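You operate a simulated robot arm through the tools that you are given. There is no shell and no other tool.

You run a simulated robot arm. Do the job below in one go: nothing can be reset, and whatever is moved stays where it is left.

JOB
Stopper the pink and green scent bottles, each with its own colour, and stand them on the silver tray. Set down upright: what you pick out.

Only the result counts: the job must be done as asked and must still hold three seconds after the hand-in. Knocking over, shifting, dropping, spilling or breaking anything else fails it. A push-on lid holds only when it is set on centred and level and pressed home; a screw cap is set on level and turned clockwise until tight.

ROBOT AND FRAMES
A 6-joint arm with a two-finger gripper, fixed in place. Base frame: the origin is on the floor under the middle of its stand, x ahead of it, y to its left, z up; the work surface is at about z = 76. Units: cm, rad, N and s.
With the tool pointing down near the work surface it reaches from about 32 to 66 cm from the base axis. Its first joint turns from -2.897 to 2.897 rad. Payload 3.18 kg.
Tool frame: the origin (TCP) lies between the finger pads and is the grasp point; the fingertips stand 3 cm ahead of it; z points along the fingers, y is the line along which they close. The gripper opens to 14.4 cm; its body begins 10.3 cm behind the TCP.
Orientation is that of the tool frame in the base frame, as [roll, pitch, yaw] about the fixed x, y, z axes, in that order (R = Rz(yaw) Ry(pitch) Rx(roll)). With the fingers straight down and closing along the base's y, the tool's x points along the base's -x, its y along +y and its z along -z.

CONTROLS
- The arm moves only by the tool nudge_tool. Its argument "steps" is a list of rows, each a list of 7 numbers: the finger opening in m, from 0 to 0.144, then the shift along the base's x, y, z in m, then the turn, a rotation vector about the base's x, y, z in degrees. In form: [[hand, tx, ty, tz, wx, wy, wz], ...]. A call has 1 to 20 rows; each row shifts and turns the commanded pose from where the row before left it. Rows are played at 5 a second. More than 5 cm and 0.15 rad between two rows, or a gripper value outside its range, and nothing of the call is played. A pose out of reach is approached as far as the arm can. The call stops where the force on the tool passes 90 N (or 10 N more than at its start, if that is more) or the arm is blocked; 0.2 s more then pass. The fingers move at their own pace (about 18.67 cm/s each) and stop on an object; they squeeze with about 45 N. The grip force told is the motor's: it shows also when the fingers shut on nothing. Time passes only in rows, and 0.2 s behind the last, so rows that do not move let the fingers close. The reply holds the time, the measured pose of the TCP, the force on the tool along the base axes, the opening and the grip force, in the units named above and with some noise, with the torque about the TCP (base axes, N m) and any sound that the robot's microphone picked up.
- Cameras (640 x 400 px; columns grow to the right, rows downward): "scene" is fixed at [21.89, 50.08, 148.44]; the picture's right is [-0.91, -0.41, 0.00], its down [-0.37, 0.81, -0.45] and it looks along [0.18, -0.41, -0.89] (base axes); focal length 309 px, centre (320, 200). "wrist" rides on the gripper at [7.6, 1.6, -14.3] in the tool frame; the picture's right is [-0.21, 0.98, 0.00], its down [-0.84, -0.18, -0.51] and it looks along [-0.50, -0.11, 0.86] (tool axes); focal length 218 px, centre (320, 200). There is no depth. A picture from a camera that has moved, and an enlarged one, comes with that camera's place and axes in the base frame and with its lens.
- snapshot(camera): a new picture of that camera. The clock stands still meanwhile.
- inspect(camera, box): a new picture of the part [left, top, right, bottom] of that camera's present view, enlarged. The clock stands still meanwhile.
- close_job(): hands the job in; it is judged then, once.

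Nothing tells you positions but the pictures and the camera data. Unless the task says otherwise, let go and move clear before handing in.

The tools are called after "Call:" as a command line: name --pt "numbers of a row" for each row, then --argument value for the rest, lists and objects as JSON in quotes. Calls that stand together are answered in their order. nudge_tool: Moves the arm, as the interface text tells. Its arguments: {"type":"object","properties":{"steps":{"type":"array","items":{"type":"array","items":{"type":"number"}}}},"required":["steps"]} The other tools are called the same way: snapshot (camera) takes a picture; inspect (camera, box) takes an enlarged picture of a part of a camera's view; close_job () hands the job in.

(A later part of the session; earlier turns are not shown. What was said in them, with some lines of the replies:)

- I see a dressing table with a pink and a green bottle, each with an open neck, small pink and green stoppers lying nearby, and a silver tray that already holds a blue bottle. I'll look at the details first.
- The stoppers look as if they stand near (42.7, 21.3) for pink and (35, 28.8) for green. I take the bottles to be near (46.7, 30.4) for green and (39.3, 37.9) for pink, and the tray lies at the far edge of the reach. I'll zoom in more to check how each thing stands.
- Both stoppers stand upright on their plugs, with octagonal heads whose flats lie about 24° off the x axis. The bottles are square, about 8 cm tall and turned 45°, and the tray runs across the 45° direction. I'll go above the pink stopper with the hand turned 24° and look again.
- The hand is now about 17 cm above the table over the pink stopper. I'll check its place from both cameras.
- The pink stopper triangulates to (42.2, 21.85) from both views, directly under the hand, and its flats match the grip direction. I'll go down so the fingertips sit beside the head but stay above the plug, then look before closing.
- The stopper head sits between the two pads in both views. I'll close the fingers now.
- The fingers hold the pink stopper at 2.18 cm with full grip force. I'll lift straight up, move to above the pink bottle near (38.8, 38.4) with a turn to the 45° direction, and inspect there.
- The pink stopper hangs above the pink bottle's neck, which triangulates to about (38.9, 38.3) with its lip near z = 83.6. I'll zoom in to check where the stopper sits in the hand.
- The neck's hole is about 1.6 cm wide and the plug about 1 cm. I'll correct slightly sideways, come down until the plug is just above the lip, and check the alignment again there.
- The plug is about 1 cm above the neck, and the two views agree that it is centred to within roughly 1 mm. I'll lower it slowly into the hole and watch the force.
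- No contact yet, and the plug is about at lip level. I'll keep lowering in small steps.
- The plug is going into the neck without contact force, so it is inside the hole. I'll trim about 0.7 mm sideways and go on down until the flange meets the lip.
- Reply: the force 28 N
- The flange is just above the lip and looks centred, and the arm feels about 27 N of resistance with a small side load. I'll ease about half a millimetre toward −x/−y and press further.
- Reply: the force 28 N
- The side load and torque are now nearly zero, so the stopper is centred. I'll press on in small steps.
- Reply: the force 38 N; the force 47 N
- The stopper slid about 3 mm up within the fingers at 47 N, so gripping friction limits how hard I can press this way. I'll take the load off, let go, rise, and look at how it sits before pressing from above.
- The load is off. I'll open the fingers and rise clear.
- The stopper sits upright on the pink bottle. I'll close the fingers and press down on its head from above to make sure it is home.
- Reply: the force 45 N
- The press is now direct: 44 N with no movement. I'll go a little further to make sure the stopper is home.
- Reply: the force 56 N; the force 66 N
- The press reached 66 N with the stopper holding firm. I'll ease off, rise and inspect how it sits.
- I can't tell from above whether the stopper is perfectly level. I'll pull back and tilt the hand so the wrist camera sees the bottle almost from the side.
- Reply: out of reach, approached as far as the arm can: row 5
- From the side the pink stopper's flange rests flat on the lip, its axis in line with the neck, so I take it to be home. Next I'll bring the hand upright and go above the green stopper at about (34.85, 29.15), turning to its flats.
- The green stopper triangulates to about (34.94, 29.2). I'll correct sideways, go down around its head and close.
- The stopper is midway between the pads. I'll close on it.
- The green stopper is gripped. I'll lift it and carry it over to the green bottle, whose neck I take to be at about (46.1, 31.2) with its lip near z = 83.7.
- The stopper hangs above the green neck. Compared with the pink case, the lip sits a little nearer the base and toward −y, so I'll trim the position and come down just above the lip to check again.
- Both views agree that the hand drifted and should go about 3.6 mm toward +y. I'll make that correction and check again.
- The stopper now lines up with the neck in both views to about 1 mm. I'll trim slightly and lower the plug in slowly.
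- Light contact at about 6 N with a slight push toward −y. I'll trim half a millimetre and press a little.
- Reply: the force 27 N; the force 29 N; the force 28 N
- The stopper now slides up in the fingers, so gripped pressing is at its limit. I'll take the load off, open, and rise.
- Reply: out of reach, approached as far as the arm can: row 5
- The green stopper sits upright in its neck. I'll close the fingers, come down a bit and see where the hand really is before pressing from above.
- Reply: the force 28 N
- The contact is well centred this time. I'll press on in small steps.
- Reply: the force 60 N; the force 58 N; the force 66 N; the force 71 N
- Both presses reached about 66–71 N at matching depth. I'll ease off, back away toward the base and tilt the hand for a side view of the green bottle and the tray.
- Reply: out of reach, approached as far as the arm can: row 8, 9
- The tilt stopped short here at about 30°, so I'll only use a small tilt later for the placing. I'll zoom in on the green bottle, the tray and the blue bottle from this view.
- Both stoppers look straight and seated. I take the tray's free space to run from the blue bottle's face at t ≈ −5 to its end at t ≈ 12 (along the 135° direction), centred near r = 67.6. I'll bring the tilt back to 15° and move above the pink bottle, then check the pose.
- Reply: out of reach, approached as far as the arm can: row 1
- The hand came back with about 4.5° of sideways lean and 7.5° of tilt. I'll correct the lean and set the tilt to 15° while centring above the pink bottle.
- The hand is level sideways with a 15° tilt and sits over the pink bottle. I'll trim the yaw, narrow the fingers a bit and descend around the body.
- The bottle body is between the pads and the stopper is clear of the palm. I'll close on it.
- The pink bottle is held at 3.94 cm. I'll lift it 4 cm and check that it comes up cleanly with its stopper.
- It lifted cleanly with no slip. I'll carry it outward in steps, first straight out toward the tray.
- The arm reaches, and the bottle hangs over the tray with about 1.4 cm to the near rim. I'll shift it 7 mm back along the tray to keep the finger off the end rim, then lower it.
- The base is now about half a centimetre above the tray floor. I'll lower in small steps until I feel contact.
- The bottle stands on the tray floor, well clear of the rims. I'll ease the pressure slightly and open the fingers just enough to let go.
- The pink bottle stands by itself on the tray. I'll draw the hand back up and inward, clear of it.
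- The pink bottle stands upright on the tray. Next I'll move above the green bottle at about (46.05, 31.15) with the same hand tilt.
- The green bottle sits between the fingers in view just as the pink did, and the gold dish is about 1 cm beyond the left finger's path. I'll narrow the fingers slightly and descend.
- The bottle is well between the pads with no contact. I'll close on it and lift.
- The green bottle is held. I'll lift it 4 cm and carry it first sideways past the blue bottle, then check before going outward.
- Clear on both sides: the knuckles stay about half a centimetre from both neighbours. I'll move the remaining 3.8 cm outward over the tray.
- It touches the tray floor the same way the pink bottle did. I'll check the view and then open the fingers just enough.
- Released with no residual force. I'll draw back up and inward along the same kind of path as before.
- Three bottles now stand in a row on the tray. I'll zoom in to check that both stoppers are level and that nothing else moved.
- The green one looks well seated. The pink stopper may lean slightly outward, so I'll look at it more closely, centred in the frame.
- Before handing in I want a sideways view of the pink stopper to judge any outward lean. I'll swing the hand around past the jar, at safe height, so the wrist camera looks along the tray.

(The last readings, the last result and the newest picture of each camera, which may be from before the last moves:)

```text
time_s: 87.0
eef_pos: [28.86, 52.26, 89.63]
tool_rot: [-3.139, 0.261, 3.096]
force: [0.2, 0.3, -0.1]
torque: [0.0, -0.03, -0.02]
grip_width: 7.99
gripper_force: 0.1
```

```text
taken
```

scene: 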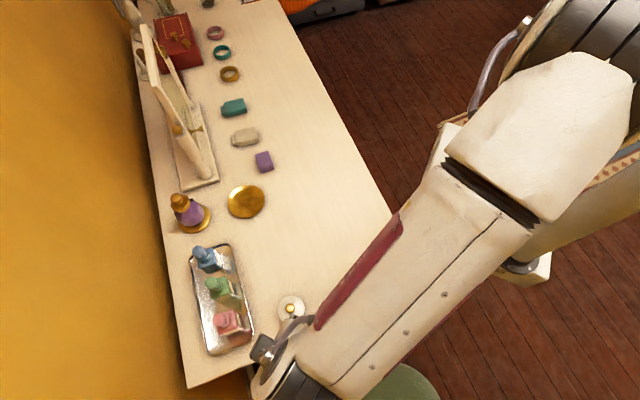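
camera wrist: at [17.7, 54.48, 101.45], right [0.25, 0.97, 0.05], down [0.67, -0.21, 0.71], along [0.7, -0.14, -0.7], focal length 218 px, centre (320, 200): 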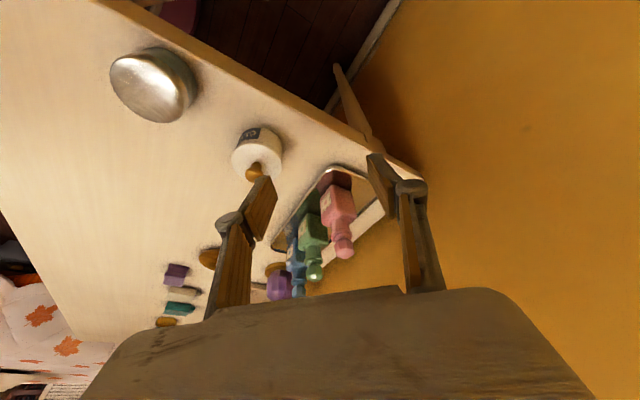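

Call:
inspect --camera "wrist" --box '[260, 160, 380, 310]'

Call:
inspect --camera "wrist" --box '[315, 195, 375, 265]'

Call:
inspect --camera "wrist" --box '[280, 225, 340, 295]'

```text
2.67 times, centred on (320, 235) of wrist
camera zoom: at [17.7, 54.48, 101.45], right [0.25, 0.97, 0.05], down [0.67, -0.21, 0.71], along [0.7, -0.14, -0.7], focal length 582 px, centre (320, 107)
```

zoom: 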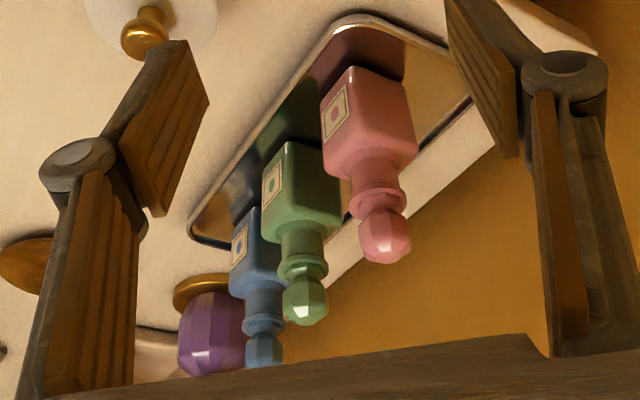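

```text
5.71 times, centred on (345, 230) of wrist
camera zoom: at [17.7, 54.48, 101.45], right [0.25, 0.97, 0.05], down [0.67, -0.21, 0.71], along [0.7, -0.14, -0.7], focal length 1247 px, centre (177, 29)
```

zoom: 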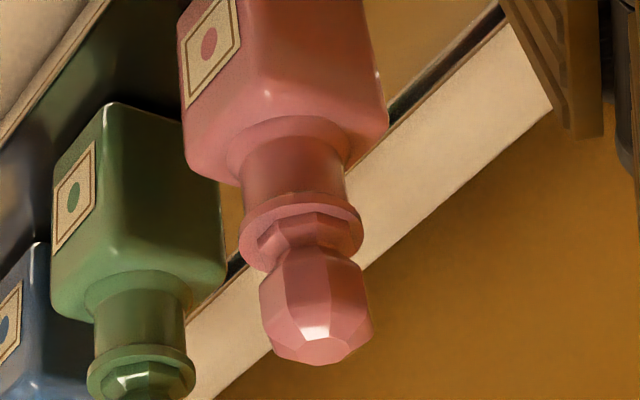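

```text
5.71 times, centred on (310, 260) of wrist
camera zoom: at [17.7, 54.48, 101.45], right [0.25, 0.97, 0.05], down [0.67, -0.21, 0.71], along [0.7, -0.14, -0.7], focal length 1247 px, centre (377, -143)
```

zoom: 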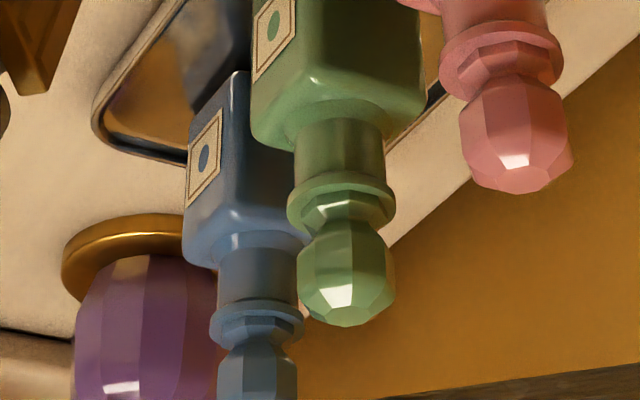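

Call:
inspect --camera "wrist" --box '[322, 208, 362, 268]'

Call:
inspect --camera "wrist" --box '[295, 230, 335, 290]'

Call:
inspect --camera "wrist" --box '[325, 225, 360, 262]'

```text
6.67 times, centred on (342, 238) of wrist
camera zoom: at [17.7, 54.48, 101.45], right [0.25, 0.97, 0.05], down [0.67, -0.21, 0.71], along [0.7, -0.14, -0.7], focal length 1455 px, centre (173, -53)
```

zoom: 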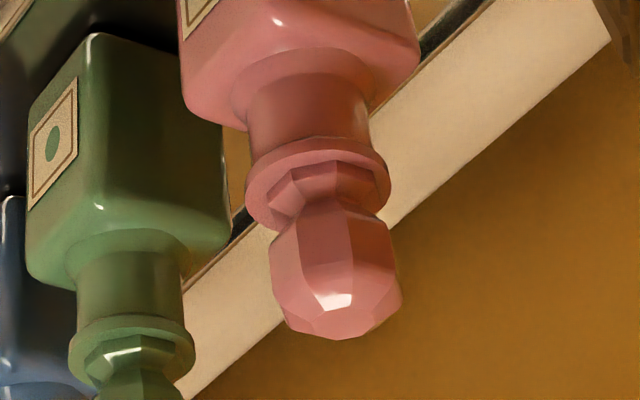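

```text
6.67 times, centred on (315, 260) of wrist
camera zoom: at [17.7, 54.48, 101.45], right [0.25, 0.97, 0.05], down [0.67, -0.21, 0.71], along [0.7, -0.14, -0.7], focal length 1455 px, centre (353, -200)
```

zoom: 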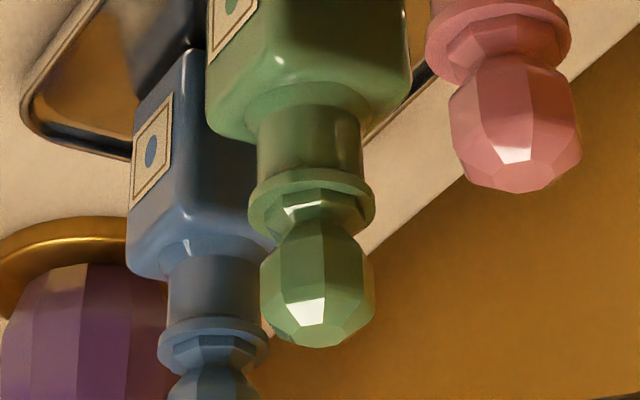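

```text
10.81 times, centred on (342, 244) of wrist
camera zoom: at [17.7, 54.48, 101.45], right [0.25, 0.97, 0.05], down [0.67, -0.21, 0.71], along [0.7, -0.14, -0.7], focal length 2360 px, centre (77, -270)
```

zoom: 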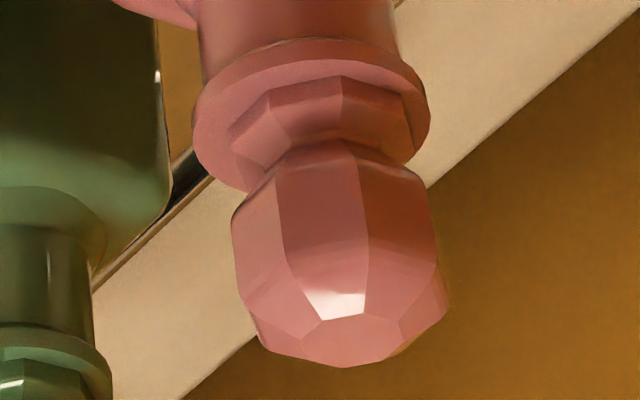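

Call:
inspect --camera "wrist" --box '[297, 245, 332, 282]'

Call:
inspect --camera "wrist" --box '[330, 220, 355, 245]'

Call:
inspect --camera "wrist" --box '[300, 248, 325, 273]'

```text
10.81 times, centred on (314, 264) of wrist
camera zoom: at [17.7, 54.48, 101.45], right [0.25, 0.97, 0.05], down [0.67, -0.21, 0.71], along [0.7, -0.14, -0.7], focal length 2360 px, centre (380, -486)
```

zoom: 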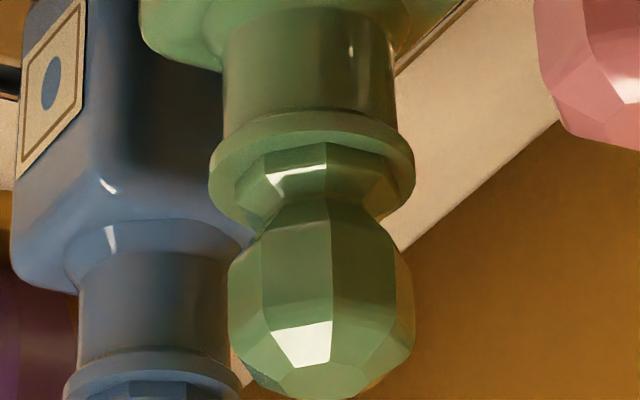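

```text
16.00 times, centred on (342, 232) of wrist
camera zoom: at [17.7, 54.48, 101.45], right [0.25, 0.97, 0.05], down [0.67, -0.21, 0.71], along [0.7, -0.14, -0.7], focal length 3492 px, centre (-40, -320)
```

zoom: 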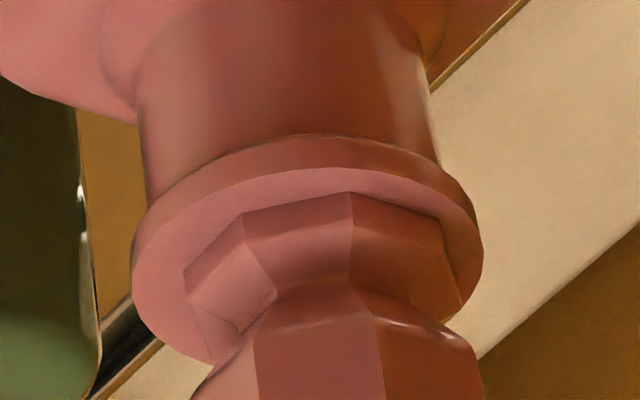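

```text
16.00 times, centred on (312, 260) of wrist
camera zoom: at [17.7, 54.48, 101.45], right [0.25, 0.97, 0.05], down [0.67, -0.21, 0.71], along [0.7, -0.14, -0.7], focal length 3492 px, centre (440, -768)
```

zoom: 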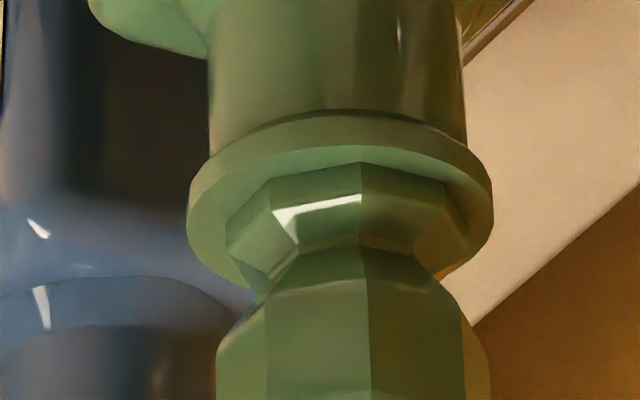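

From the side both flanges sit flush on their lips, with the heads upright in line with the necks, just like the blue one. I'll move the hand up and away and take a last look at everything.

Call:
nudge_tool --pt "0.08 0 0 0.015 0 0 0" --pt "0.08 -0.005 -0.01 0.02 0 0 0" --pt "0.08 -0.01 -0.02 0.02 0 0 0" --pt "0.08 0 -0.025 0.01 0 0 0" --pt "0.08 0 -0.025 0 0 0 0" --pt "0.08 0 -0.025 0 0 0 0" --pt "0.08 0 0 0 0 0 0" --pt "0.08 0 0 0 0 0 0"

Call:
snapshot --camera "scene"

Call:
inspect --camera "scene" --box '[165, 170, 325, 360]'

```text
time_s: 88.8
eef_pos: [27.14, 41.71, 95.92]
tool_rot: [-3.14, 0.262, 3.097]
force: [0.4, -0.1, -0.1]
torque: [-0.05, -0.01, -0.01]
grip_width: 8.03
gripper_force: 0.1
```

```text
taken
```

scene: 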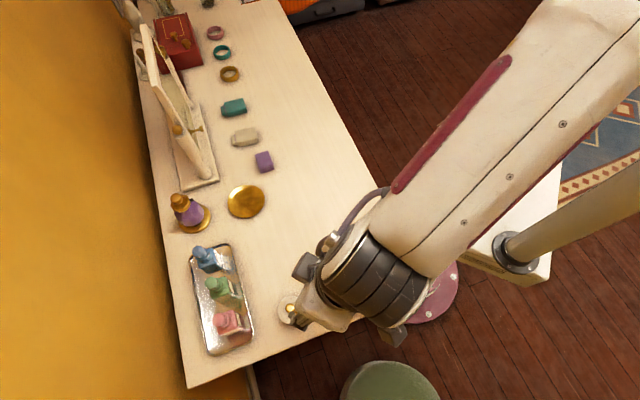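

```text
2.11 times, centred on (245, 265) of scene
camera zoom: at [21.89, 50.08, 148.44], right [-0.91, -0.41, 0.0], down [-0.37, 0.81, -0.45], along [0.18, -0.41, -0.89], focal length 651 px, centre (478, 63)
```

zoom: 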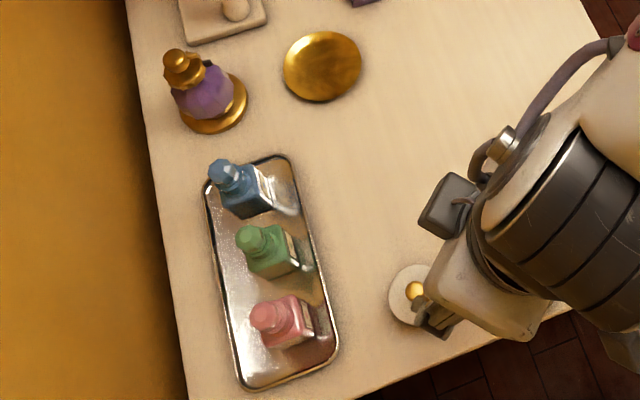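

The pink and green bottles stand stoppered and upright on the silver tray beside the blue one. Nothing else looks to have moved, and the hand is clear, so I'm handing the job in.

Call:
close_job

```text
The job is handed in.
```

The pink and green bottles are each closed with their own-colour stopper and stand upright on the silver tray beside the blue bottle. I've handed the job in; the reply gave no verdict.

- **Stoppers:** I pressed each one down from above, to about 66 N on pink and 71 N on green. In the close-up side views both flanges sit flush on the bottle necks. The pink one looks about 1 mm off centre, but I saw no clear tilt. The microphone picked up no click, so I judged the seating by force and pictures alone.
- **Everything else:** in the last pictures the tray, the blue bottle and the other items on the table look unmoved. The hand is open and clear of everything.
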